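You operate a simulated robot arm through the tools that you are given. There is no shell and no other tool.

Carry out the task below with a simulated robot arm. There is one attempt and no reset: what you move stays moved.

## Task
Put things in order on the bare end of the long desk. At the end: the yellow flask stands where the green drying sachet stood; the green glasses case stands where the white plug carton (marked "PLUGS") stood; the green drying sachet from the bare end of the long desk stands where the green glasses case stood; the white plug carton stands on top of the white worksheet (marked "SOUNDS"); whatever was shut is shut again. Leave all else as you found it, and nothing knocked over.

Only the result counts: the job must be done as asked and must still hold three seconds after the hand-in. Knocking over, shifting, dropping, spilling or breaking anything else fails it.

## Robot
A 7-joint arm with a two-finger parallel gripper, fixed in place. Base frame: the origin is at the foot of the arm, x ahead of it, y to its left, z up; the work surface is at about z = 0. Lengths are in cm, angles in degrees, forces in N, time in s.
With the tool pointing down near the work surface it reaches from about 22 to 58 cm from the base axis. Its first joint turns from -66.0 to 66.0 degrees. Payload 2.5 kg.
Tool frame: the origin (TCP) lies between the finger pads and is the grasp point; the fingertips stand 2.3 cm ahead of it; z points along the fingers, y is the line along which they close. The gripper opens to 9.4 cm. The fingers are 3.8 cm wide and 1 cm thick; the gripper's body (5.4 by 9.6 cm) begins 3.9 cm behind the TCP.
Orientation is that of the tool frame in the base frame, as a unit quaternion [w, x, y, z]. With the fingers straight down and closing along the base's y, the tool's x points along the base's -x, its y along +y and its z along -z.

## Interface
- The arm moves only by the tool arm_command. Its argument "motion" is a list of rows, each a list of 7 numbers: the shift along the base's x, y, z in mm, then the turn, a rotation vector about the base's x, y, z in degrees, then the gripper command, from -1 (fully open) to 1 (shut), values between in proportion. In form: [[tx, ty, tz, wx, wy, wz, claw], ...]. A call has 1 to 20 rows; each row is the pose to reach, as a shift and turn from the pose commanded when the call began. Each row takes 0.2 s and may step no farther than 5 cm and 8.6 degrees from the row before; otherwise, or with a gripper value out of range, the whole call is refused. Where a pose cannot be reached the arm comes as near as it can. A force on the tool above 40 N (or 10 N above the force at the start of the call, whichever is more), or a blocked arm, ends the call early, and 0.2 s more pass. Each finger travels about 10.8 cm/s and halts on what it meets, pressing with about 33 N; the grip force reading is that of the motor and also rises with nothing between the fingers. The clock runs only during rows and for 0.2 s after the last one: add rows that repeat a pose to give the fingers time. It gives the time, the measured TCP pose, the force on the tool (base axes), the opening and the grip force at its end, in the units of the frame above (readings bear some noise), with the torque about the TCP (base axes, N m) and any sound that the robot's microphone picked up.
- Cameras (640 x 400 px; columns grow to the right, rows downward): "scene" is fixed at [13.4, -41.39, 54.39]; the picture's right is [0.75, -0.66, 0.00], its down [-0.41, -0.47, -0.78] and it looks along [0.51, 0.58, -0.63] (base axes); focal length 359 px, centre (320, 200). "wrist" rides on the gripper at [8.6, 1.6, -7.5] in the tool frame; the picture's right is [-0.18, 0.98, 0.00], its down [-0.58, -0.11, -0.81] and it looks along [-0.79, -0.15, 0.59] (tool axes); focal length 243 px, centre (320, 200). There is no depth. A picture from a camera that has moved, and an enlarged one, comes with that camera's place and axes in the base frame and with its lens. The place of the scene camera against the robot may be out by one fixed shift of up to 1.2 cm in any direction.
- camera(camera): a new picture of that camera. The clock stands still meanwhile.
- inspect(camera, box): a new picture of the part [left, top, right, bottom] of that camera's present view, enlarged. The clock stands still meanwhile.
- sign_off(): hands the job in; it is judged then, once.

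Places have to be worked out from the pictures, the camera data and where the tool is seen. Open the gripper and draw the arm clear of the work before you hand the job in, unless the task says otherwise.

The tools are called after "Emit:" as name(argument=value, ...) on one line, values as JSON. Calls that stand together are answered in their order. arm_command: Moves the arm, as the interface text tells. Its arguments: {"type":"object","properties":{"motion":{"type":"array","items":{"type":"array","items":{"type":"number"}}}},"required":["motion"]} The other tools are called the same way: camera (camera) takes a picture; inspect (camera, box) takes an enlarged picture of a part of a camera's view; sign_off () hands the job in.

At the start:

```text
t: 0.0
ee_pos: [31.98, -3.48, 25.95]
tcp_rot: [-0.001, 0.0, 1.0, 0.0]
contact_force: [-0.4, -0.4, -0.2]
torque: [0.03, -0.03, 0.0]
grip_width: 9.42
grasp_force: 0.1
```

scene: 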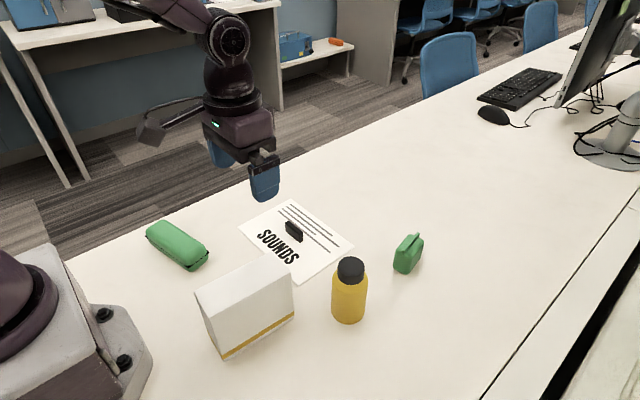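
wrist: 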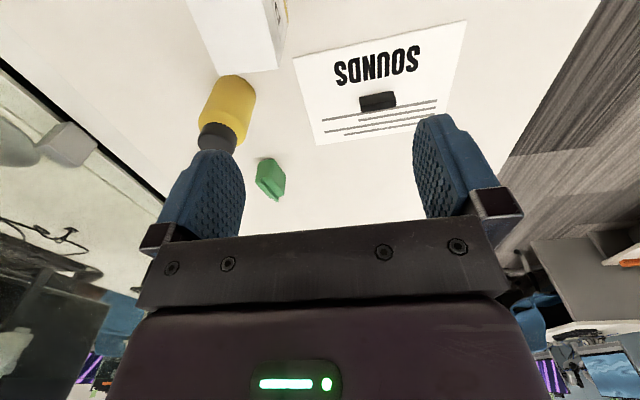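

The scene shows the glasses case, plug carton, flask, sachet and worksheet with something dark lying on it. I take enlarged views to work out their places.

Emit:
inspect(camera="scene", box=[130, 190, 290, 290])

Emit:
inspect(camera="scene", box=[180, 240, 340, 370])

Emit:
inspect(camera="scene", box=[300, 220, 460, 340])

Emit:
inspect(camera="wrist", box=[160, 0, 500, 212])

```text
4.00 times, centred on (210, 240) of scene
camera zoom: at [13.4, -41.39, 54.39], right [0.75, -0.66, 0.0], down [-0.41, -0.47, -0.78], along [0.51, 0.58, -0.63], focal length 1438 px, centre (760, 40)
```

zoom: 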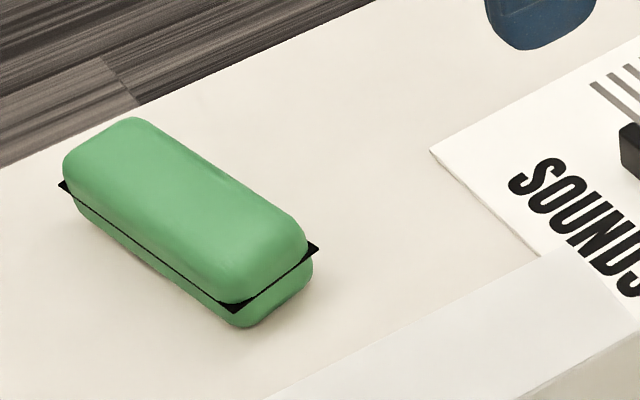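

```text
3.08 times, centred on (260, 305) of scene
camera zoom: at [13.4, -41.39, 54.39], right [0.75, -0.66, 0.0], down [-0.41, -0.47, -0.78], along [0.51, 0.58, -0.63], focal length 1106 px, centre (505, -123)
```

zoom: 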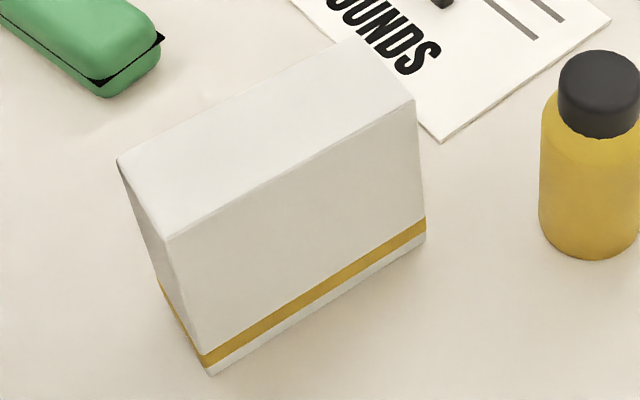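

```text
3.33 times, centred on (380, 280) of scene
camera zoom: at [13.4, -41.39, 54.39], right [0.75, -0.66, 0.0], down [-0.41, -0.47, -0.78], along [0.51, 0.58, -0.63], focal length 1198 px, centre (120, -67)
```

zoom: 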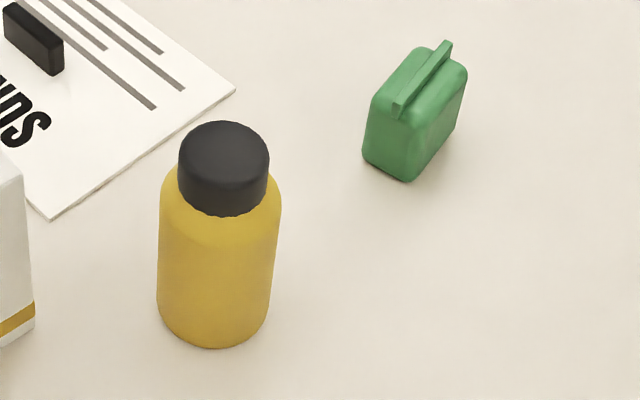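

```text
1.88 times, centred on (330, 106) of wrist
camera zoom: at [23.21, -1.9, 33.52], right [0.18, 0.98, 0.0], down [0.58, -0.11, 0.81], along [0.79, -0.15, -0.59], focal length 457 px, centre (301, 377)
```

zoom: 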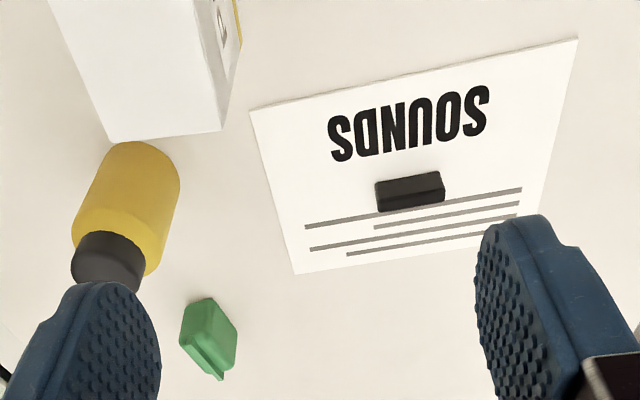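

By the scene and wrist views together, the scene camera reads about 1 cm too far in x and 0.4 cm too far in y. I judge the carton at about (25.8, -9.7) and some 12.3 cm high, the case at (24, 15), the flask at (40, -17.4), the sachet at (56, -17.5), and the worksheet over x 36.6..51.6, y -8..13 with a small dark block on it. I move above the carton to check this with the wrist camera.

Emit:
arm_command(motion=[[-15, -15, 0, 0, 0, -1, -1], [-31, -31, 0, 0, 0, -2, -1], [-46, -46, 0, 0, 0, -3, -1], [-62, -62, 0, 0, 0, -4.5, -1], [-62, -62, 0, 0, 0, -4.5, -1]])

Emit:
camera(camera="wrist")

Emit:
camera(camera="scene")

```text
t: 1.2
ee_pos: [25.7, -9.67, 26.04]
tcp_rot: [0.0, 0.039, 0.999, 0.0]
contact_force: [-0.8, 0.9, -0.3]
torque: [0.02, -0.02, -0.01]
grip_width: 9.41
grasp_force: 0.1
```

```text
taken
camera wrist: at [17.14, -7.34, 33.51], right [0.26, 0.97, 0.0], down [0.57, -0.15, 0.81], along [0.78, -0.21, -0.59], focal length 243 px, centre (320, 200)
```

wrist: 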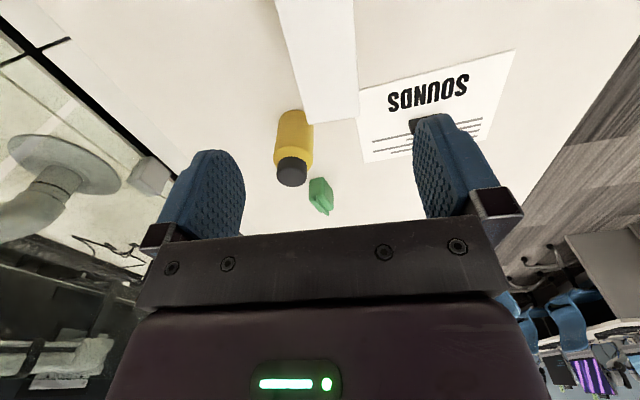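

```text
taken
```

scene: 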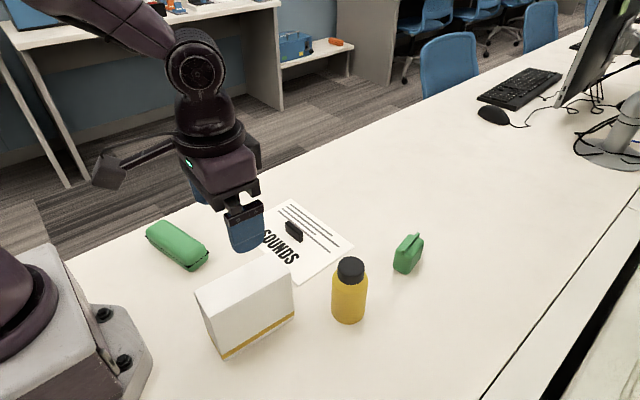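

The carton sits near the middle of the wrist view below the fingers, roughly as estimated. I zoom in for its edges and for the sachet.

Emit:
inspect(camera="wrist", box=[240, 0, 400, 130])

Emit:
inspect(camera="wrist", box=[260, 100, 360, 220])

Emit:
inspect(camera="scene", box=[170, 170, 310, 270])

```text
3.08 times, centred on (320, 65) of wrist
camera zoom: at [17.14, -7.34, 33.51], right [0.26, 0.97, 0.0], down [0.57, -0.15, 0.81], along [0.78, -0.21, -0.59], focal length 746 px, centre (320, 615)
```

zoom: 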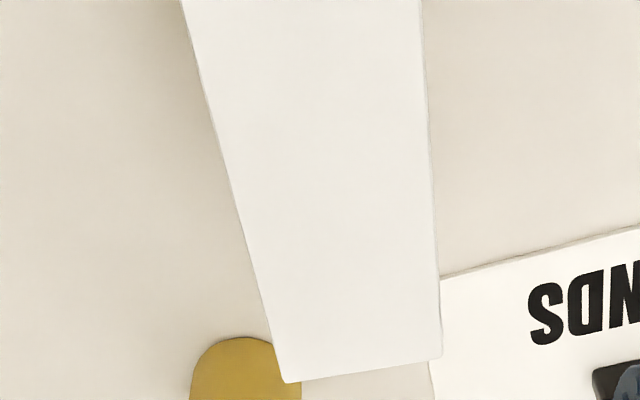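

```text
3.33 times, centred on (310, 160) of wrist
camera zoom: at [17.14, -7.34, 33.51], right [0.26, 0.97, 0.0], down [0.57, -0.15, 0.81], along [0.78, -0.21, -0.59], focal length 809 px, centre (353, 333)
```

zoom: 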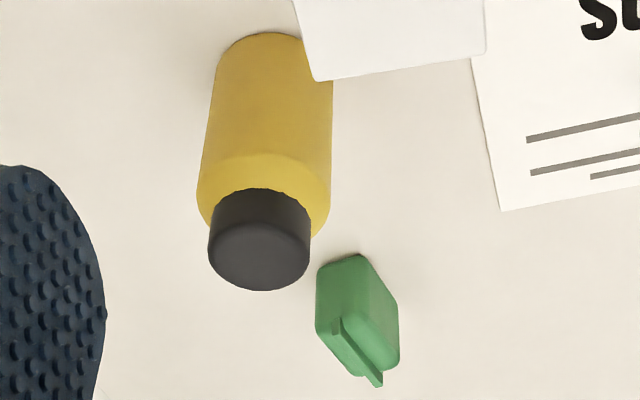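

```text
4.00 times, centred on (240, 220) of scene
camera zoom: at [13.4, -41.39, 54.39], right [0.75, -0.66, 0.0], down [-0.41, -0.47, -0.78], along [0.51, 0.58, -0.63], focal length 1438 px, centre (640, 120)
```

zoom: 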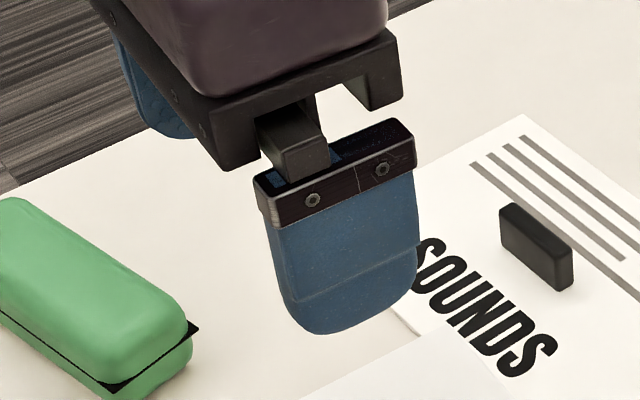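

The wrist view puts the carton's centre at about (25.9, -9.5), turned about -4.4°, 5.3 cm wide and 12.3 cm high. The dark thing on the worksheet is a thin block standing at x≈44, y≈0..5, so I must keep clear of it. I go down over the carton to TCP z=10 and close.

Emit:
arm_command(motion=[[2, 1.5, -30, 0, 0, 0, -1], [2, 1.5, -65, 0, 0, 0, -1], [2, 1.5, -100, 0, 0, 0, -1], [2, 1.5, -130, 0, 0, 0, -1], [2, 1.5, -150, 0, 0, 0, -1], [2, 1.5, -160, 0, 0, 0, -1], [2, 1.5, -160, 0, 0, 0, -1]])

Emit:
camera(camera="wrist")

Emit:
inspect(camera="scene", box=[150, 180, 370, 370])

```text
t: 2.8
ee_pos: [25.91, -9.6, 9.89]
tcp_rot: [0.0, 0.039, 0.999, -0.001]
contact_force: [0.6, 0.9, -0.6]
torque: [-0.04, 0.03, -0.03]
grip_width: 9.43
grasp_force: 0.0
```

```text
taken
camera wrist: at [17.43, -7.26, 17.44], right [0.26, 0.97, 0.0], down [0.57, -0.15, 0.81], along [0.78, -0.21, -0.59], focal length 243 px, centre (320, 200)
```

wrist: 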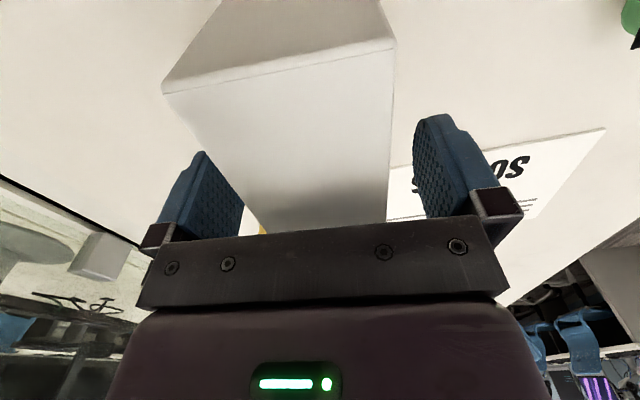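

```text
2.11 times, centred on (260, 275) of scene
camera zoom: at [13.4, -41.39, 54.39], right [0.75, -0.66, 0.0], down [-0.41, -0.47, -0.78], along [0.51, 0.58, -0.63], focal length 757 px, centre (446, 42)
```

zoom: 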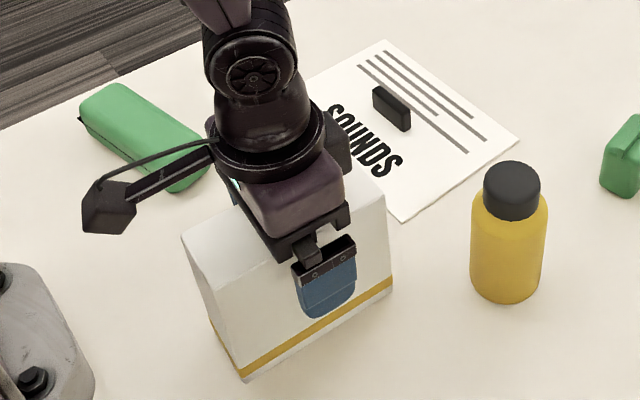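

The fingers straddle the carton with room on both sides, and its near end reads x≈19.6, confirming the centre at (25.9, -9.4). I close now.

Emit:
arm_command(motion=[[0, 1.5, 0, 0, 0, 0, -0.5], [0, 1.5, 0, 0, 0, 0, 0], [0, 1.5, 0, 0, 0, 0, 0.5], [0, 1.5, 0, 0, 0, 0, 1], [0, 1.5, 0, 0, 0, 0, 1], [0, 1.5, 0, 0, 0, 0, 1]])

```text
t: 4.2
ee_pos: [25.92, -9.43, 10.0]
tcp_rot: [0.0, 0.039, 0.999, -0.001]
contact_force: [0.9, 0.4, 0.5]
torque: [0.04, -0.14, 0.01]
grip_width: 5.49
grasp_force: 33.3
```

The carton is gripped (opening 5.5 cm). I lift it 5 cm and carry it over the -y side of the worksheet, clear of the standing block, turning it to line up with the sheet.

Emit:
arm_command(motion=[[0, 0, 8, 0, 0, 0, 1], [0, 0, 25, 0, 0, 0, 1], [0, 0, 45, 0, 0, 0, 1], [0, 0, 50, 0, 0, 0, 1], [25, 7, 50, 0, 0, 1, 1], [55, 15, 50, 0, 0, 2, 1], [85, 23, 50, 0, 0, 3, 1], [115, 31, 50, 0, 0, 4, 1], [145, 39, 50, 0, 0, 5, 1], [170, 46, 50, 0, 0, 5.4, 1], [184, 50, 50, 0, 0, 5.4, 1], [184, 50, 50, 0, 0, 5.4, 1], [184, 50, 50, 0, 0, 5.4, 1]])

Emit:
camera(camera="scene")

Emit:
camera(camera="wrist")

```text
t: 7.0
ee_pos: [44.21, -4.35, 15.07]
tcp_rot: [0.0, -0.008, 1.0, 0.001]
contact_force: [-0.4, 0.8, -3.1]
torque: [0.02, -0.01, 0.0]
grip_width: 5.48
grasp_force: 32.3
```

```text
taken
```

scene: 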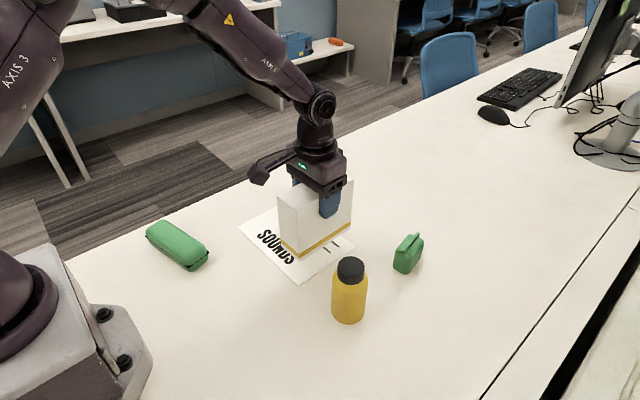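

```text
taken
camera wrist: at [35.54, -2.87, 22.54], right [0.17, 0.99, 0.0], down [0.58, -0.1, 0.81], along [0.79, -0.14, -0.59], focal length 243 px, centre (320, 200)
```

wrist: 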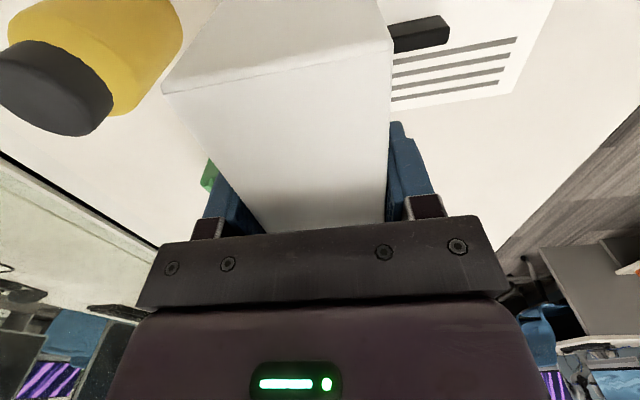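

The carton hangs about 5 cm over the sheet, and the wrist view puts the block at y≈0..5.4, so it clears by some 1.5 cm. I lower it slowly onto the sheet.

Emit:
arm_command(motion=[[0, -1, -15, 0, 0, 0, 1], [0, -1, -30, 0, 0, 0, 1], [0, -1, -40, 0, 0, 0, 1], [0, -1, -45, 0, 0, 0, 1], [0, -1, -47, 0, 0, 0, 1], [0, -1, -48, 0, 0, 0, 1], [0, -1, -48, 0, 0, 0, 1]])

Emit:
inspect(camera="scene", box=[220, 170, 380, 300])

```text
t: 8.6
ee_pos: [44.23, -4.44, 10.37]
tcp_rot: [0.001, -0.008, 1.0, 0.0]
contact_force: [-5.8, 0.5, 19.5]
torque: [0.17, 0.78, 0.1]
grip_width: 5.49
grasp_force: 33.2
```

```text
3.08 times, centred on (300, 235) of scene
camera zoom: at [13.39, -41.39, 54.39], right [0.75, -0.66, 0.0], down [-0.41, -0.47, -0.78], along [0.51, 0.58, -0.63], focal length 1106 px, centre (382, 92)
```

zoom: 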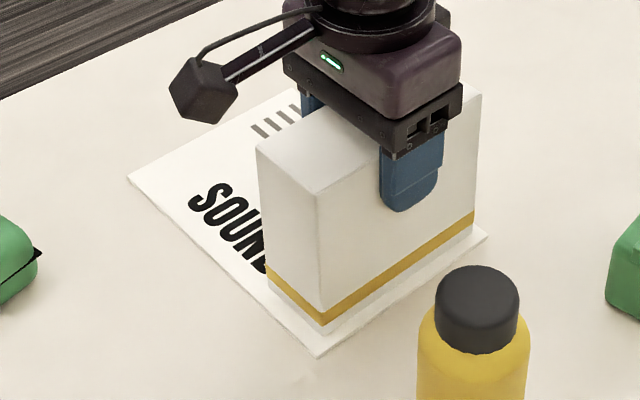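

Force of about 20 N at z=10.37 shows that the carton rests on the sheet (about 3 mm thick). I ease up 1 mm and open gently, then rise.

Emit:
arm_command(motion=[[0, 0, 1, 0, 0, 0, 1], [0, 0, 1, 0, 0, 0, 1], [0, 0, 1, 0, 0, 0, 0], [0, 0, 1, 0, 0, 0, -0.4], [0, 0, 1, 0, 0, 0, -0.8], [0, 0, 1, 0, 0, 0, -1], [0, 0, 1, 0, 0, 0, -1]])

Emit:
inspect(camera="scene", box=[220, 170, 380, 300])

Emit:
camera(camera="wrist")

```text
t: 10.2
ee_pos: [44.18, -4.51, 10.35]
tcp_rot: [0.001, -0.008, 1.0, 0.0]
contact_force: [0.5, -0.4, -0.1]
torque: [0.02, 0.0, -0.02]
grip_width: 9.43
grasp_force: 0.1
```

```text
3.08 times, centred on (300, 235) of scene
camera zoom: at [13.4, -41.39, 54.39], right [0.75, -0.66, 0.0], down [-0.41, -0.47, -0.78], along [0.51, 0.58, -0.63], focal length 1106 px, centre (382, 92)
```

zoom: 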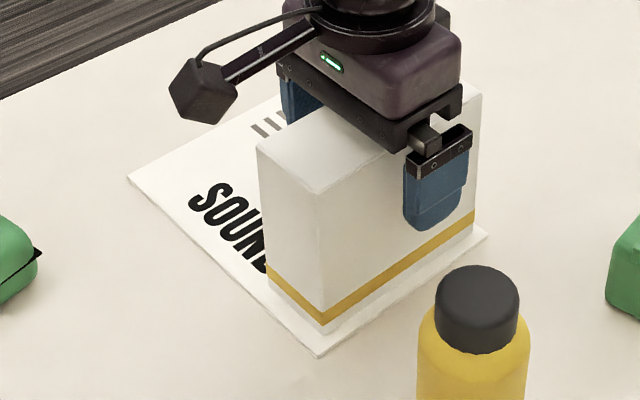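

```text
taken
camera wrist: at [35.51, -3.0, 17.83], right [0.17, 0.99, 0.0], down [0.58, -0.1, 0.81], along [0.79, -0.14, -0.59], focal length 243 px, centre (320, 200)
```

wrist: 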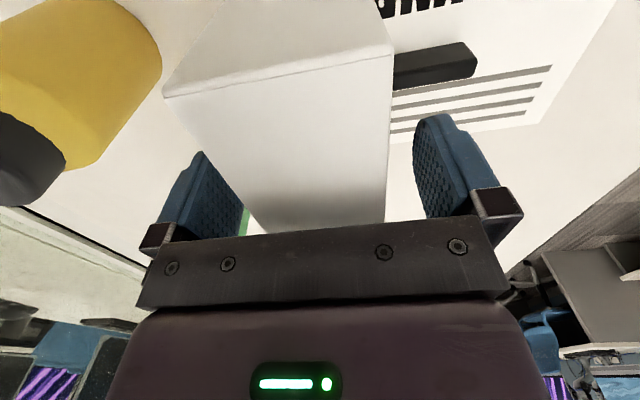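

The carton stands free on the sheet, with the block undisturbed. I rise well clear, then travel above the glasses case while turning the gripper so that it closes across the case's narrow side.

Emit:
arm_command(motion=[[0, 0, 30, 0, 0, 0, -1], [0, 0, 70, 0, 0, 0, -1], [0, 0, 110, 0, 0, 0, -1], [0, 0, 150, 0, 0, 0, -1], [-20, 20, 170, 0, 0, -8.5, -1], [-45, 43, 170, 0, 0, -17, -1], [-70, 66, 170, 0, 0, -25.5, -1], [-95, 89, 170, 0, 0, -34, -1], [-120, 112, 160, 0, 0, -42.5, -1], [-145, 135, 150, 0, 0, -51, -1], [-170, 158, 140, 0, 0, -59.5, -1], [-190, 180, 120, 0, 0, -68, -1], [-202, 196, 110, 0, 0, -76.5, -1], [-202, 196, 97, 0, 0, -76.5, -1], [-202, 196, 97, 0, 0, -76.5, -1]])

Emit:
camera(camera="wrist")

Emit:
camera(camera="scene")

```text
t: 13.4
ee_pos: [24.14, 15.01, 19.99]
tcp_rot: [0.0, 0.613, 0.79, 0.0]
contact_force: [0.0, -0.2, 0.3]
torque: [0.0, -0.01, 0.0]
grip_width: 9.38
grasp_force: 0.0
```

```text
taken
camera wrist: at [23.6, 23.84, 27.44], right [1.0, 0.07, 0.0], down [0.04, -0.59, 0.81], along [0.05, -0.8, -0.59], focal length 243 px, centre (320, 200)
```

wrist: 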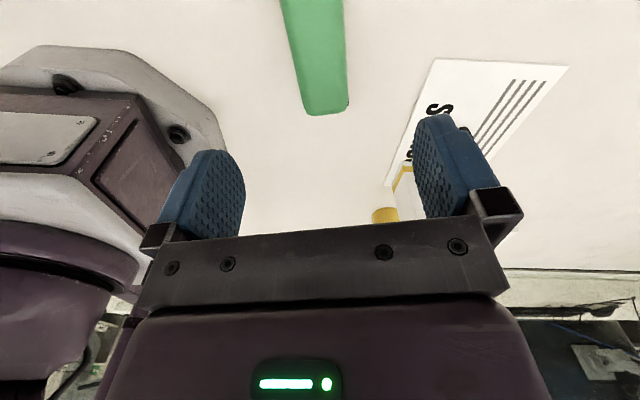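

```text
taken
```

scene: 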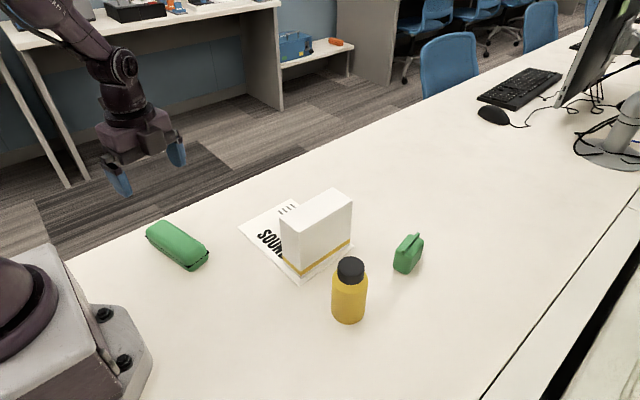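

The case shows under the gripper, its long axis a little turned from the tool's. I zoom in to measure it.

Emit:
inspect(camera="wrist", box=[240, 0, 400, 130])

Emit:
inspect(camera="scene", box=[135, 210, 220, 280])

Emit:
inspect(camera="scene", box=[230, 170, 440, 340])

```text
3.08 times, centred on (320, 65) of wrist
camera zoom: at [23.6, 23.84, 27.44], right [1.0, 0.07, 0.0], down [0.04, -0.59, 0.81], along [0.05, -0.8, -0.59], focal length 746 px, centre (320, 615)
```

zoom: 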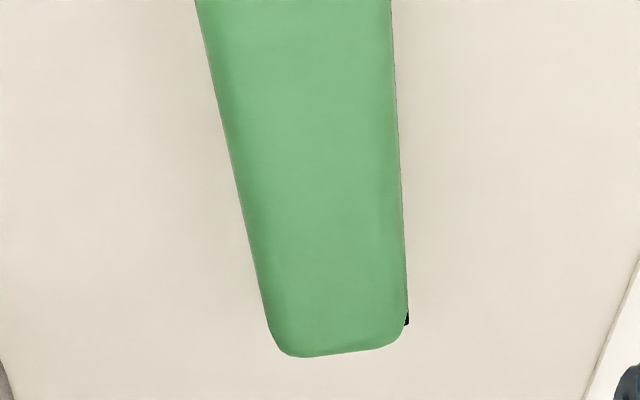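

```text
5.71 times, centred on (178, 245) of scene
camera zoom: at [13.4, -41.39, 54.39], right [0.75, -0.66, 0.0], down [-0.41, -0.47, -0.78], along [0.51, 0.58, -0.63], focal length 2054 px, centre (1134, -57)
```

zoom: 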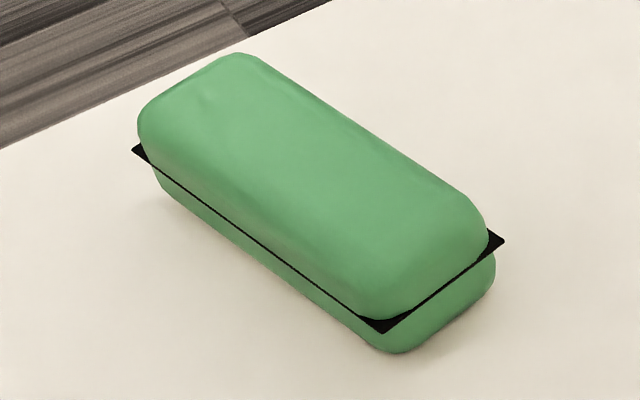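

```text
2.35 times, centred on (335, 255) of scene
camera zoom: at [13.4, -41.39, 54.39], right [0.75, -0.66, 0.0], down [-0.41, -0.47, -0.78], along [0.51, 0.58, -0.63], focal length 846 px, centre (285, 71)
```

zoom: 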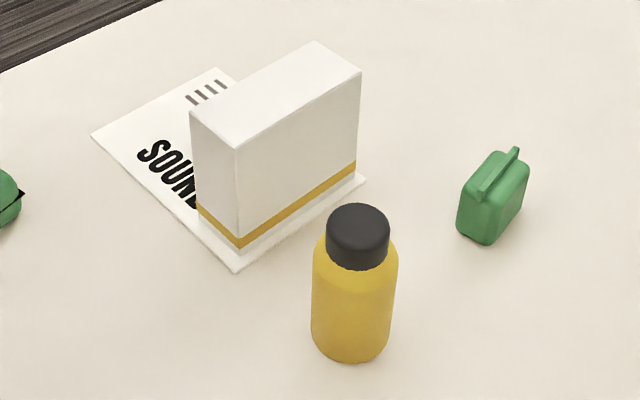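

The case's long axis lies at about 102°, centre (23.95, 15.05), 5 cm wide and about 4.5 cm high. I turn a further -2.3° and go down to TCP z=2.8 so the pads span both base and lid.

Emit:
arm_command(motion=[[-2, 0.5, -30, 0, 0, -1, -1], [-2, 0.5, -65, 0, 0, -2.3, -1], [-2, 0.5, -100, 0, 0, -2.3, -1], [-2, 0.5, -130, 0, 0, -2.3, -1], [-2, 0.5, -150, 0, 0, -2.3, -1], [-2, 0.5, -165, 0, 0, -2.3, -1], [-2, 0.5, -172, 0, 0, -2.3, -1], [-2, 0.5, -172, 0, 0, -2.3, -1]])

Emit:
camera(camera="wrist")

Emit:
camera(camera="scene")

```text
t: 15.2
ee_pos: [23.93, 15.05, 2.82]
tcp_rot: [0.0, 0.628, 0.778, 0.0]
contact_force: [0.3, 0.7, 0.6]
torque: [0.03, -0.05, -0.01]
grip_width: 9.41
grasp_force: 0.0
```

```text
taken
camera wrist: at [23.64, 23.85, 10.37], right [1.0, 0.03, 0.0], down [0.01, -0.59, 0.81], along [0.02, -0.81, -0.59], focal length 243 px, centre (320, 200)
```

wrist: 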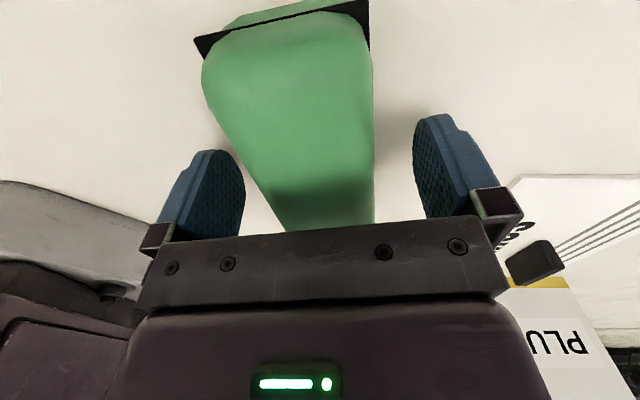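

```text
taken
```

scene: 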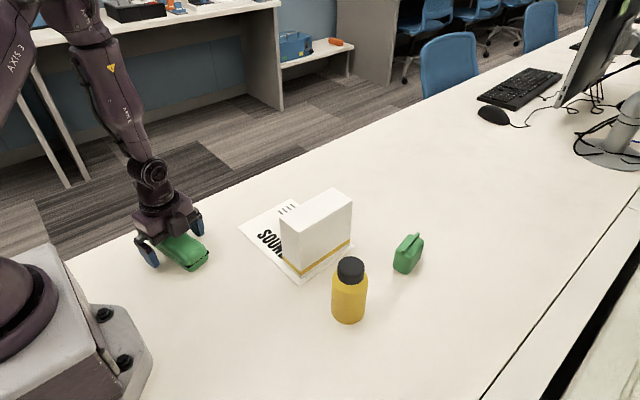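

The fingers straddle the case about its middle. I close the gripper across base and lid.

Emit:
arm_command(motion=[[0, 0, 0, 0, 0, 0, -0.5], [0, 0, 0, 0, 0, 0, 0], [0, 0, 0, 0, 0, 0, 0.5], [0, 0, 0, 0, 0, 0, 1], [0, 0, 0, 0, 0, 0, 1], [0, 0, 0, 0, 0, 0, 1]])

Emit:
inspect(camera="scene", box=[120, 190, 240, 290])

```text
t: 16.6
ee_pos: [24.04, 15.03, 2.91]
tcp_rot: [0.0, 0.629, 0.778, 0.0]
contact_force: [-0.3, 0.7, 1.2]
torque: [0.01, 0.01, -0.03]
grip_width: 4.98
grasp_force: 32.5
```

```text
4.00 times, centred on (180, 240) of scene
camera zoom: at [13.4, -41.39, 54.39], right [0.75, -0.66, 0.0], down [-0.41, -0.47, -0.78], along [0.51, 0.58, -0.63], focal length 1438 px, centre (880, 40)
```

zoom: 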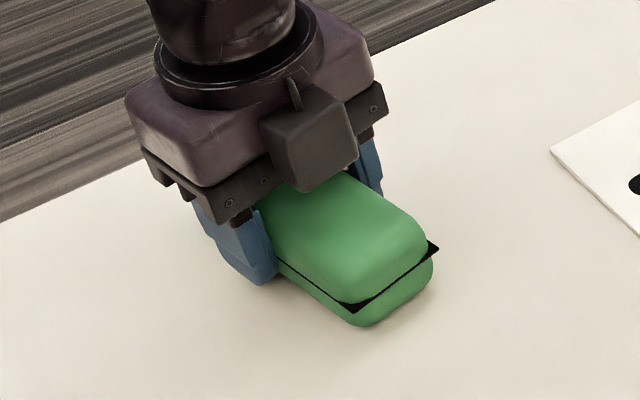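

The case is held across 5 cm. I lift it 6 cm and carry it to the carton's former place, turning it so its long axis lies as the carton's did.

Emit:
arm_command(motion=[[0, 0, 8, 0, 0, 0, 1], [0, 0, 30, 0, 0, 0, 1], [0, 0, 60, 0, 0, 0, 1], [3, -25, 60, 0, 0, 8, 1], [5, -52, 60, 0, 0, 16, 1], [7, -80, 60, 0, 0, 24, 1], [9, -108, 60, 0, 0, 32, 1], [11, -136, 60, 0, 0, 40, 1], [13, -164, 60, 0, 0, 48, 1], [15, -192, 60, 0, 0, 56, 1], [16, -215, 60, 0, 0, 64, 1], [17, -235, 60, 0, 0, 71, 1], [17.7, -244.6, 60, 0, 0, 73.5, 1], [17.7, -244.6, 60, 0, 0, 73.5, 1], [17.7, -244.6, 60, 0, 0, 73.5, 1]])

Emit:
camera(camera="scene")

Emit:
camera(camera="wrist")

```text
t: 19.8
ee_pos: [25.71, -9.44, 8.76]
tcp_rot: [0.0, 0.038, 0.999, 0.001]
contact_force: [-0.5, -0.7, -1.7]
torque: [0.01, -0.01, 0.02]
grip_width: 4.97
grasp_force: 32.9
```

```text
taken
```

scene: 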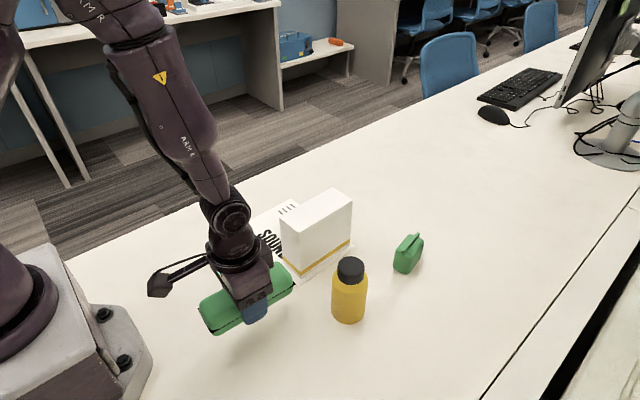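

```text
taken
camera wrist: at [17.15, -7.18, 16.28], right [0.26, 0.97, 0.0], down [0.57, -0.15, 0.81], along [0.78, -0.21, -0.59], focal length 243 px, centre (320, 200)
```

wrist: 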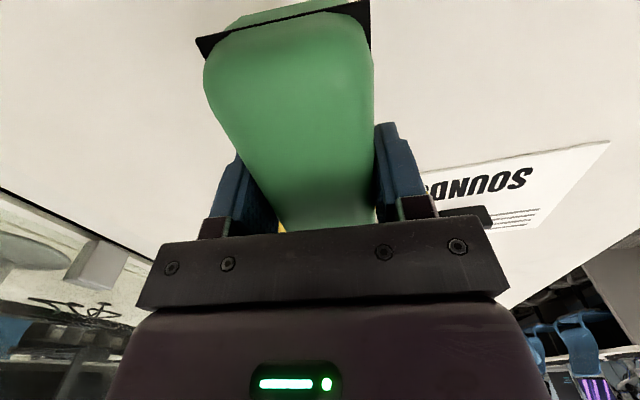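

The case hangs level and shut above the carton's old place at (25.7, -9.4). I lower it gently to the desk.

Emit:
arm_command(motion=[[0, 0, -20, 0, 0, 0, 1], [0, 0, -40, 0, 0, 0, 1], [0, 0, -50, 0, 0, 0, 1], [0, 0, -55, 0, 0, 0, 1], [0, 0, -57, 0, 0, 0, 1], [0, 0, -58.5, 0, 0, 0, 1], [0, 0, -58.5, 0, 0, 0, 1]])

```text
t: 21.4
ee_pos: [25.64, -9.35, 2.84]
tcp_rot: [-0.001, 0.038, 0.999, 0.0]
contact_force: [-0.5, 0.0, -2.1]
torque: [0.0, 0.01, 0.0]
grip_width: 4.97
grasp_force: 32.5
```

The weight still hangs on the tool, so I lower it a little further until it touches.

Emit:
arm_command(motion=[[0, 0, -0.7, 0, 0, 0, 1], [0, 0, -1.4, 0, 0, 0, 1], [0, 0, -1.4, 0, 0, 0, 1]])

```text
t: 22.2
ee_pos: [25.55, -9.29, 2.88]
tcp_rot: [0.0, 0.038, 0.999, 0.0]
contact_force: [-3.6, 4.0, 25.6]
torque: [0.05, 0.01, -0.06]
grip_width: 5.01
grasp_force: 32.8
```

The case is down (25 N upward). I ease up 0.8 mm, open, and then look.

Emit:
arm_command(motion=[[0, 0, 0.8, 0, 0, 0, 1], [0, 0, 0.8, 0, 0, 0, 1], [0, 0, 0.8, 0, 0, 0, 0.2], [0, 0, 0.8, 0, 0, 0, -0.4], [0, 0, 0.8, 0, 0, 0, -0.8], [0, 0, 0.8, 0, 0, 0, -1], [0, 0, 0.8, 0, 0, 0, -1]])

Emit:
camera(camera="wrist")

Emit:
inspect(camera="scene", box=[170, 220, 330, 350])

```text
t: 23.8
ee_pos: [25.69, -9.37, 2.91]
tcp_rot: [0.0, 0.039, 0.999, 0.0]
contact_force: [-0.2, 0.5, 0.1]
torque: [-0.02, -0.01, -0.01]
grip_width: 9.41
grasp_force: 0.0
```

```text
taken
camera wrist: at [17.13, -7.11, 10.36], right [0.26, 0.97, 0.0], down [0.57, -0.15, 0.81], along [0.78, -0.21, -0.59], focal length 243 px, centre (320, 200)
```

wrist: 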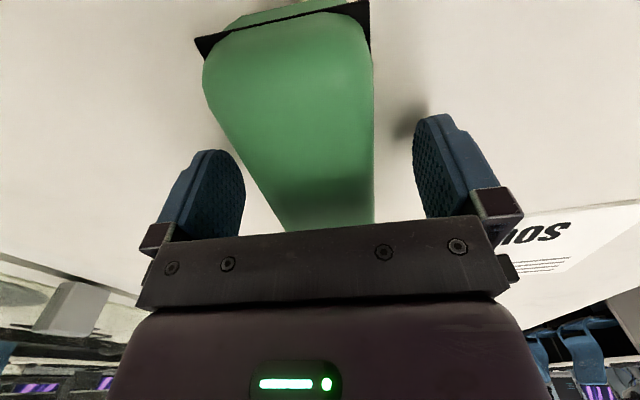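

```text
3.08 times, centred on (250, 285) of scene
camera zoom: at [13.4, -41.39, 54.39], right [0.75, -0.66, 0.0], down [-0.41, -0.47, -0.78], along [0.51, 0.58, -0.63], focal length 1106 px, centre (535, -62)
```

zoom: 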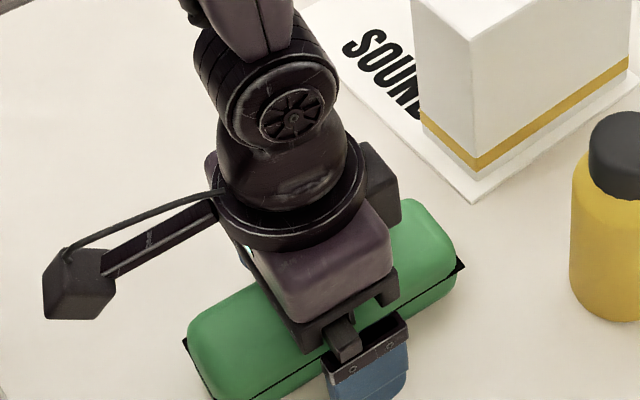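

The case is free and shut in the carton's place. The flask stands just behind where the wrist camera's housing would hang when I grip the far sachet, so I rise and look over the flask and sachet more closely before choosing.

Emit:
arm_command(motion=[[0, 0, 20, 0, 0, 0, -1], [0, 0, 60, 0, 0, 0, -1], [0, 0, 100, 0, 0, 0, -1], [0, 0, 140, 0, 0, 0, -1], [0, 0, 180, 0, 0, 0, -1], [10, -6, 220, 0, 0, 1, -1], [40, -22, 230, 0, 0, 2, -1], [75, -41, 230, 0, 0, 3, -1], [110, -60, 230, 0, 0, 4, -1], [144, -80, 230, 0, 0, 4.4, -1], [144, -80, 230, 0, 0, 4.4, -1]])

Emit:
camera(camera="wrist")

Emit:
camera(camera="scene")

Emit:
inspect(camera="wrist", box=[240, 0, 440, 130])

Emit:
inspect(camera="scene", box=[180, 220, 340, 350])

```text
t: 26.2
ee_pos: [40.15, -17.32, 25.75]
tcp_rot: [0.0, 0.0, 1.0, 0.0]
contact_force: [-0.1, 1.2, -0.6]
torque: [0.0, 0.02, -0.03]
grip_width: 9.44
grasp_force: 0.0
```

```text
taken
camera wrist: at [31.46, -15.65, 33.32], right [0.18, 0.98, 0.0], down [0.58, -0.11, 0.81], along [0.79, -0.15, -0.59], focal length 243 px, centre (320, 200)
```

wrist: 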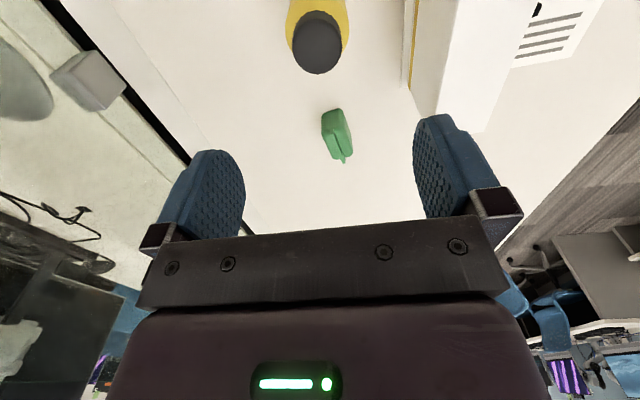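

```text
taken
```

scene: 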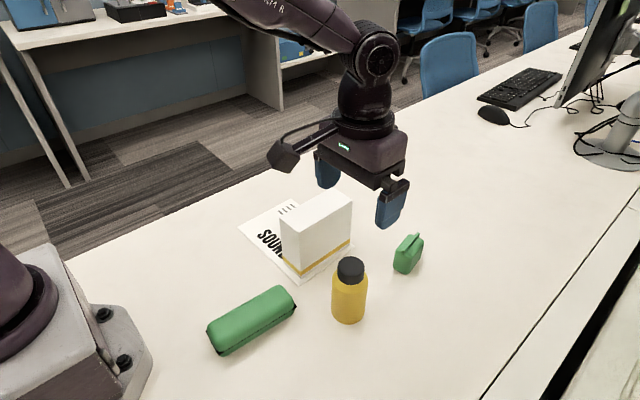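

```text
3.08 times, centred on (340, 65) of wrist
camera zoom: at [31.46, -15.65, 33.32], right [0.18, 0.98, 0.0], down [0.58, -0.11, 0.81], along [0.79, -0.15, -0.59], focal length 746 px, centre (258, 615)
```

zoom: 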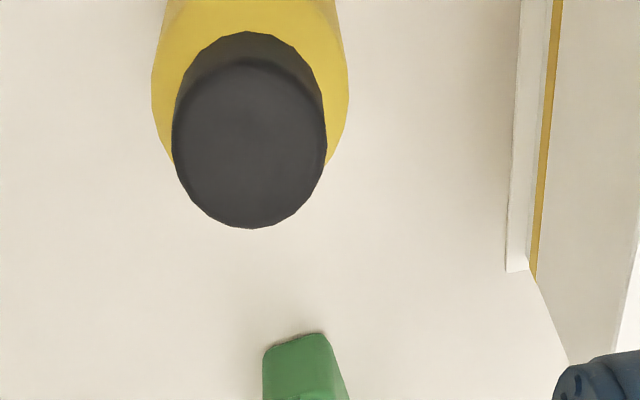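

```text
3.08 times, centred on (260, 285) of scene
camera zoom: at [13.4, -41.39, 54.39], right [0.75, -0.66, 0.0], down [-0.41, -0.47, -0.78], along [0.51, 0.58, -0.63], focal length 1106 px, centre (505, -62)
```

zoom: 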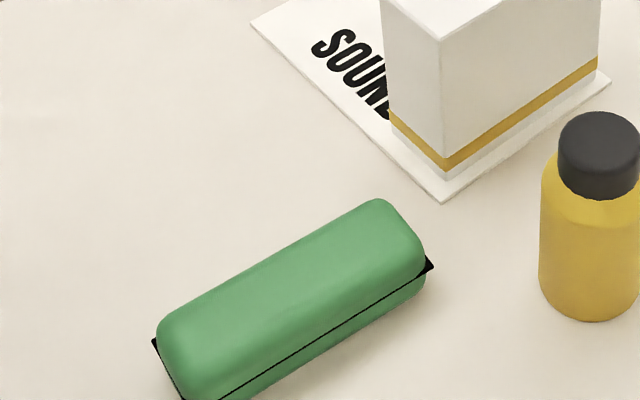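

The flask reads (39.9, -17.4), 6 cm across with a 4 cm cap. I zoom in on the sachet from here to fix its place, tilt and height.

Emit:
inspect(camera="wrist", box=[300, 95, 380, 175])

Emit:
inspect(camera="scene", box=[380, 225, 440, 285])

```text
5.00 times, centred on (340, 135) of wrist
camera zoom: at [31.46, -15.65, 33.32], right [0.18, 0.98, 0.0], down [0.58, -0.11, 0.81], along [0.79, -0.15, -0.59], focal length 1213 px, centre (220, 525)
```

zoom: 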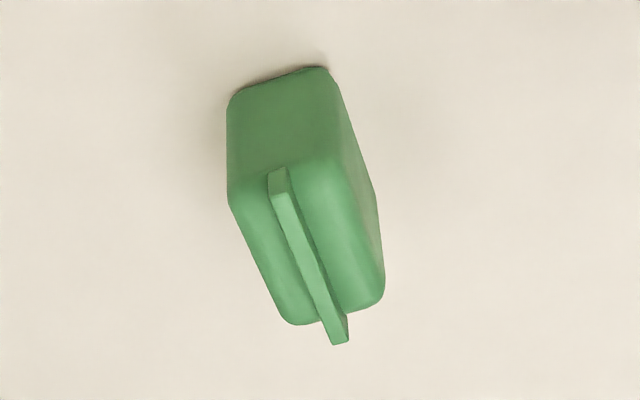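

```text
6.67 times, centred on (410, 255) of scene
camera zoom: at [13.4, -41.39, 54.39], right [0.75, -0.66, 0.0], down [-0.41, -0.47, -0.78], along [0.51, 0.58, -0.63], focal length 2396 px, centre (-280, -167)
```

zoom: 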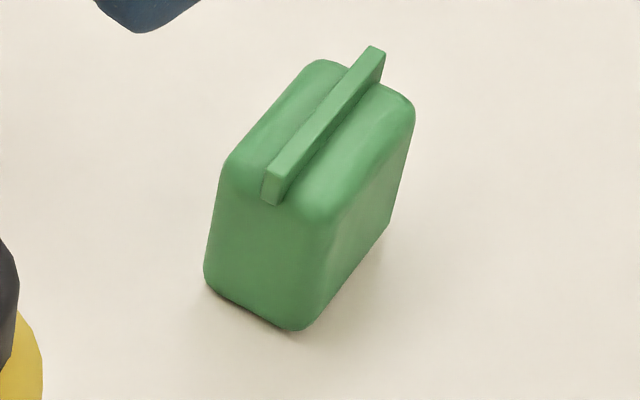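

The sachet reads centre (56.4, -17.4), long axis about 10.5°, 5.4 × 3.1 cm and 4.8 cm high plus a tab, so it lies 59 cm out and needs the tool tilted outward. The camera housing would then reach the flask, so I first set the flask aside for a while. I go down over its body.

Emit:
arm_command(motion=[[-2.5, -0.8, -40, 0, 0, 0, -1], [-2.5, -0.8, -80, 0, 0, 0, -1], [-2.5, -0.8, -110, 0, 0, 0, -1], [-2.5, -0.8, -135, 0, 0, 0, -1], [-2.5, -0.8, -155, 0, 0, 0, -1], [-2.5, -0.8, -165, 0, 0, 0, -1], [-2.5, -0.8, -172, 0, 0, 0, -1], [-2.5, -0.8, -172, 0, 0, 0, -1]])

Emit:
camera(camera="wrist")

Emit:
inspect(camera="scene", box=[270, 180, 430, 340])

```text
t: 28.0
ee_pos: [39.68, -17.46, 8.76]
tcp_rot: [0.0, 0.0, 1.0, 0.0]
contact_force: [-0.3, -0.4, -0.3]
torque: [-0.01, 0.01, 0.02]
grip_width: 9.4
grasp_force: 0.1
```

```text
taken
camera wrist: at [31.12, -15.86, 16.16], right [0.18, 0.98, 0.0], down [0.58, -0.11, 0.81], along [0.79, -0.15, -0.59], focal length 243 px, centre (320, 200)
```

wrist: 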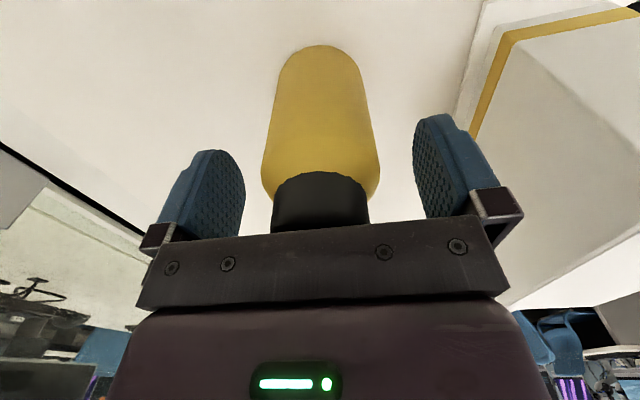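

```text
2.50 times, centred on (350, 260) of scene
camera zoom: at [13.4, -41.39, 54.39], right [0.75, -0.66, 0.0], down [-0.41, -0.47, -0.78], along [0.51, 0.58, -0.63], focal length 899 px, centre (245, 50)
```

zoom: 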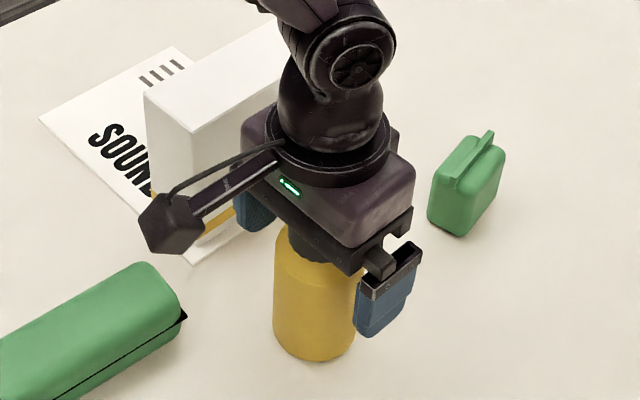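

The flask stands centred between the fingers with the cap clear of the palm. I lower 2 mm more and close on the body below the shoulder.

Emit:
arm_command(motion=[[1, 0, -2, 0, 0, 0, -1], [1, 0, -2, 0, 0, 0, -0.5], [1, 0, -2, 0, 0, 0, 0], [1, 0, -2, 0, 0, 0, 0.4], [1, 0, -2, 0, 0, 0, 1], [1, 0, -2, 0, 0, 0, 1], [1, 0, -2, 0, 0, 0, 1]])

Emit:
inspect(camera="scene", box=[270, 180, 430, 340])

```text
t: 29.6
ee_pos: [39.93, -17.42, 8.57]
tcp_rot: [0.0, 0.0, 1.0, 0.0]
contact_force: [1.1, -1.6, -0.1]
torque: [-0.03, -0.08, -0.01]
grip_width: 5.67
grasp_force: 33.1
```

```text
2.50 times, centred on (350, 260) of scene
camera zoom: at [13.4, -41.39, 54.39], right [0.75, -0.66, 0.0], down [-0.41, -0.47, -0.78], along [0.51, 0.58, -0.63], focal length 899 px, centre (245, 50)
```

zoom: 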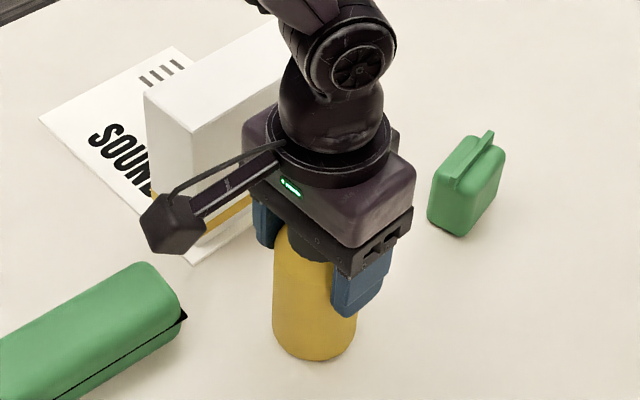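

The flask is held (5.7 cm). I lift it 3 cm, carry it to free desk at about (42, -29), and set it down there for now.

Emit:
arm_command(motion=[[0, 0, 6, 0, 0, 0, 1], [0, 0, 18, 0, 0, 0, 1], [0, 0, 30, 0, 0, 0, 1], [4, -22, 30, 0, 0, 0, 1], [9, -48, 30, 0, 0, 0, 1], [14, -75, 30, 0, 0, 0, 1], [18, -100, 30, 0, 0, 0, 1], [21, -116, 30, 0, 0, 0, 1], [21, -116, 30, 0, 0, 0, 1], [21, -116, 20, 0, 0, 0, 1], [21, -116, 10, 0, 0, 0, 1], [21, -116, 5, 0, 0, 0, 1], [21, -116, 2, 0, 0, 0, 1], [21, -116, 2, 0, 0, 0, 1]])

Emit:
inspect(camera="scene", box=[320, 190, 520, 390])

```text
t: 32.6
ee_pos: [42.17, -29.04, 8.57]
tcp_rot: [-0.001, 0.0, 1.0, 0.0]
contact_force: [0.0, -0.6, -4.5]
torque: [-0.04, 0.01, -0.01]
grip_width: 5.66
grasp_force: 33.0
```

```text
2.00 times, centred on (420, 290) of scene
camera zoom: at [13.4, -41.39, 54.39], right [0.75, -0.66, 0.0], down [-0.41, -0.47, -0.78], along [0.51, 0.58, -0.63], focal length 719 px, centre (120, 20)
```

zoom: 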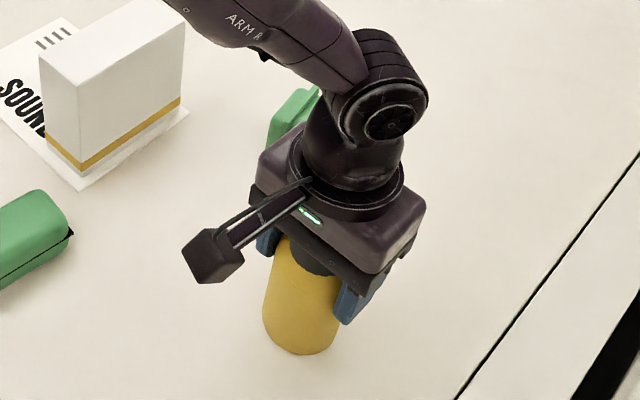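

The flask's weight still hangs (4.5 N), 2 mm above the desk. I lower it to touch.

Emit:
arm_command(motion=[[0, 0, -1, 0, 0, 0, 1], [0, 0, -2, 0, 0, 0, 1], [0, 0, -2.5, 0, 0, 0, 1], [0, 0, -2.5, 0, 0, 0, 1]])

```text
t: 33.6
ee_pos: [42.02, -29.02, 8.48]
tcp_rot: [0.001, 0.0, 1.0, 0.0]
contact_force: [-5.0, 2.6, 14.6]
torque: [0.57, 0.59, 0.01]
grip_width: 5.65
grasp_force: 33.2
```

Contact is made (15 N up). I ease up half a millimetre, open, and rise clear of the cap.

Emit:
arm_command(motion=[[0, 0, 0.5, 0, 0, 0, 1], [0, 0, 0.5, 0, 0, 0, 1], [0, 0, 0.5, 0, 0, 0, 0.2], [0, 0, 0.5, 0, 0, 0, -0.3], [0, 0, 0.5, 0, 0, 0, -0.7], [0, 0, 0.5, 0, 0, 0, -1], [0, 0, 0.5, 0, 0, 0, -1], [0, 0, 20, 0, 0, 0, -1], [0, 0, 50, 0, 0, 0, -1], [0, 0, 90, 0, 0, 0, -1], [0, 0, 130, 0, 0, 0, -1], [0, 0, 160, 0, 0, 0, -1], [0, 0, 160, 0, 0, 0, -1]])

Emit:
camera(camera="scene")

Emit:
camera(camera="wrist")

```text
t: 36.4
ee_pos: [42.17, -29.07, 24.28]
tcp_rot: [0.0, 0.0, 1.0, 0.0]
contact_force: [0.3, 0.2, -0.2]
torque: [-0.01, 0.0, 0.0]
grip_width: 9.41
grasp_force: 0.0
```

```text
taken
```

scene: 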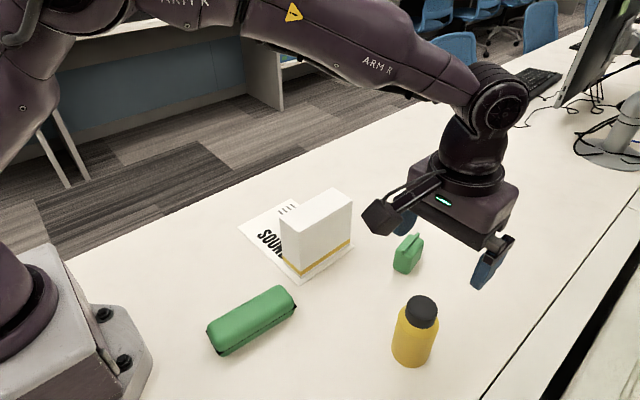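

```text
taken
camera wrist: at [33.36, -27.49, 31.85], right [0.18, 0.98, 0.0], down [0.58, -0.11, 0.81], along [0.79, -0.15, -0.59], focal length 243 px, centre (320, 200)
```

wrist: 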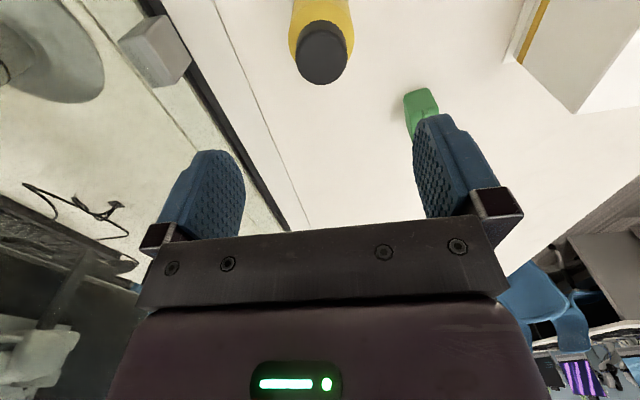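

The flask stands upright aside at (42, -29). I now move over the sachet with yaw 10.5° and the tool tilted 15° outward about its closing axis, still well above it.

Emit:
arm_command(motion=[[20, 18, 0, 0, 0, 0, -1], [45, 38, 0, 0.2, -2.5, 1.7, -1], [70, 58, -10, 0.46, -5, 3.5, -1], [95, 80, -30, 0.7, -7.5, 5.2, -1], [120, 100, -50, 0.91, -10, 7, -1], [135, 112, -70, 1.15, -12.5, 8.7, -1], [142.5, 116.5, -83, 1.37, -14.96, 10.44, -1], [142.5, 116.5, -83, 1.37, -14.96, 10.44, -1], [142.5, 116.5, -83, 1.37, -14.96, 10.44, -1]])

Emit:
camera(camera="wrist")

Emit:
camera(camera="scene")

```text
t: 38.4
ee_pos: [56.27, -17.33, 16.11]
tcp_rot: [0.13, -0.09, 0.987, 0.012]
contact_force: [-0.6, 0.4, 0.1]
torque: [-0.01, 0.0, 0.02]
grip_width: 9.37
grasp_force: 0.1
```

```text
taken
camera wrist: at [45.81, -17.63, 21.17], right [0.0, 1.0, 0.05], down [0.37, -0.04, 0.93], along [0.93, 0.02, -0.37], focal length 243 px, centre (320, 200)
```

wrist: 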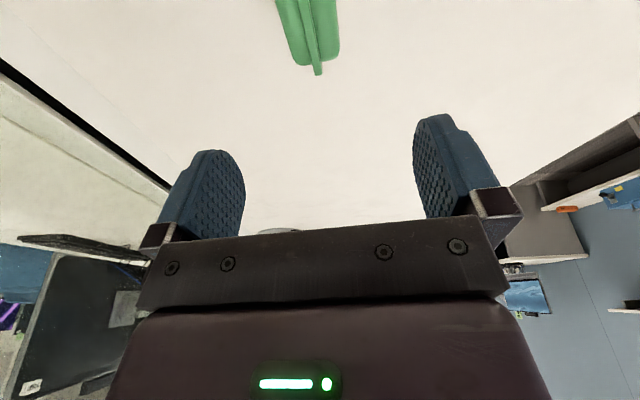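

```text
taken
```

scene: 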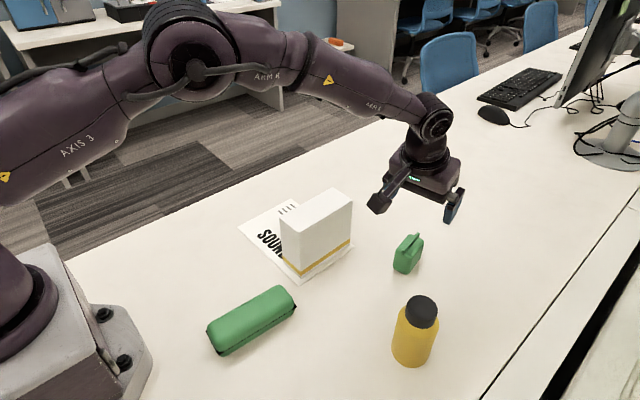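

The pose is reached fully. I zoom in on the sachet below the fingers to check alignment.

Emit:
inspect(camera="wrist", box=[260, 0, 380, 90])

```text
4.44 times, centred on (320, 45) of wrist
camera zoom: at [45.81, -17.63, 21.17], right [0.0, 1.0, 0.05], down [0.37, -0.04, 0.93], along [0.93, 0.02, -0.37], focal length 1078 px, centre (320, 889)
```

zoom: 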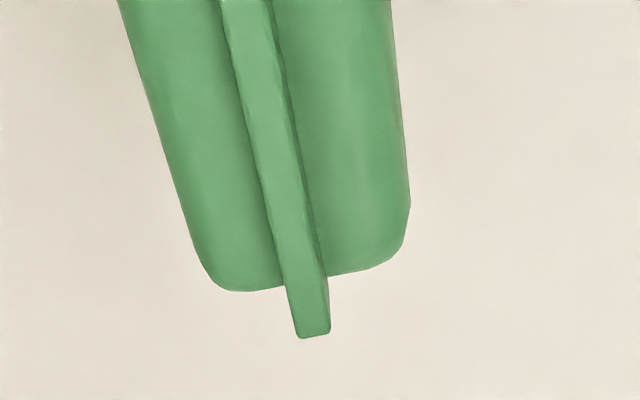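

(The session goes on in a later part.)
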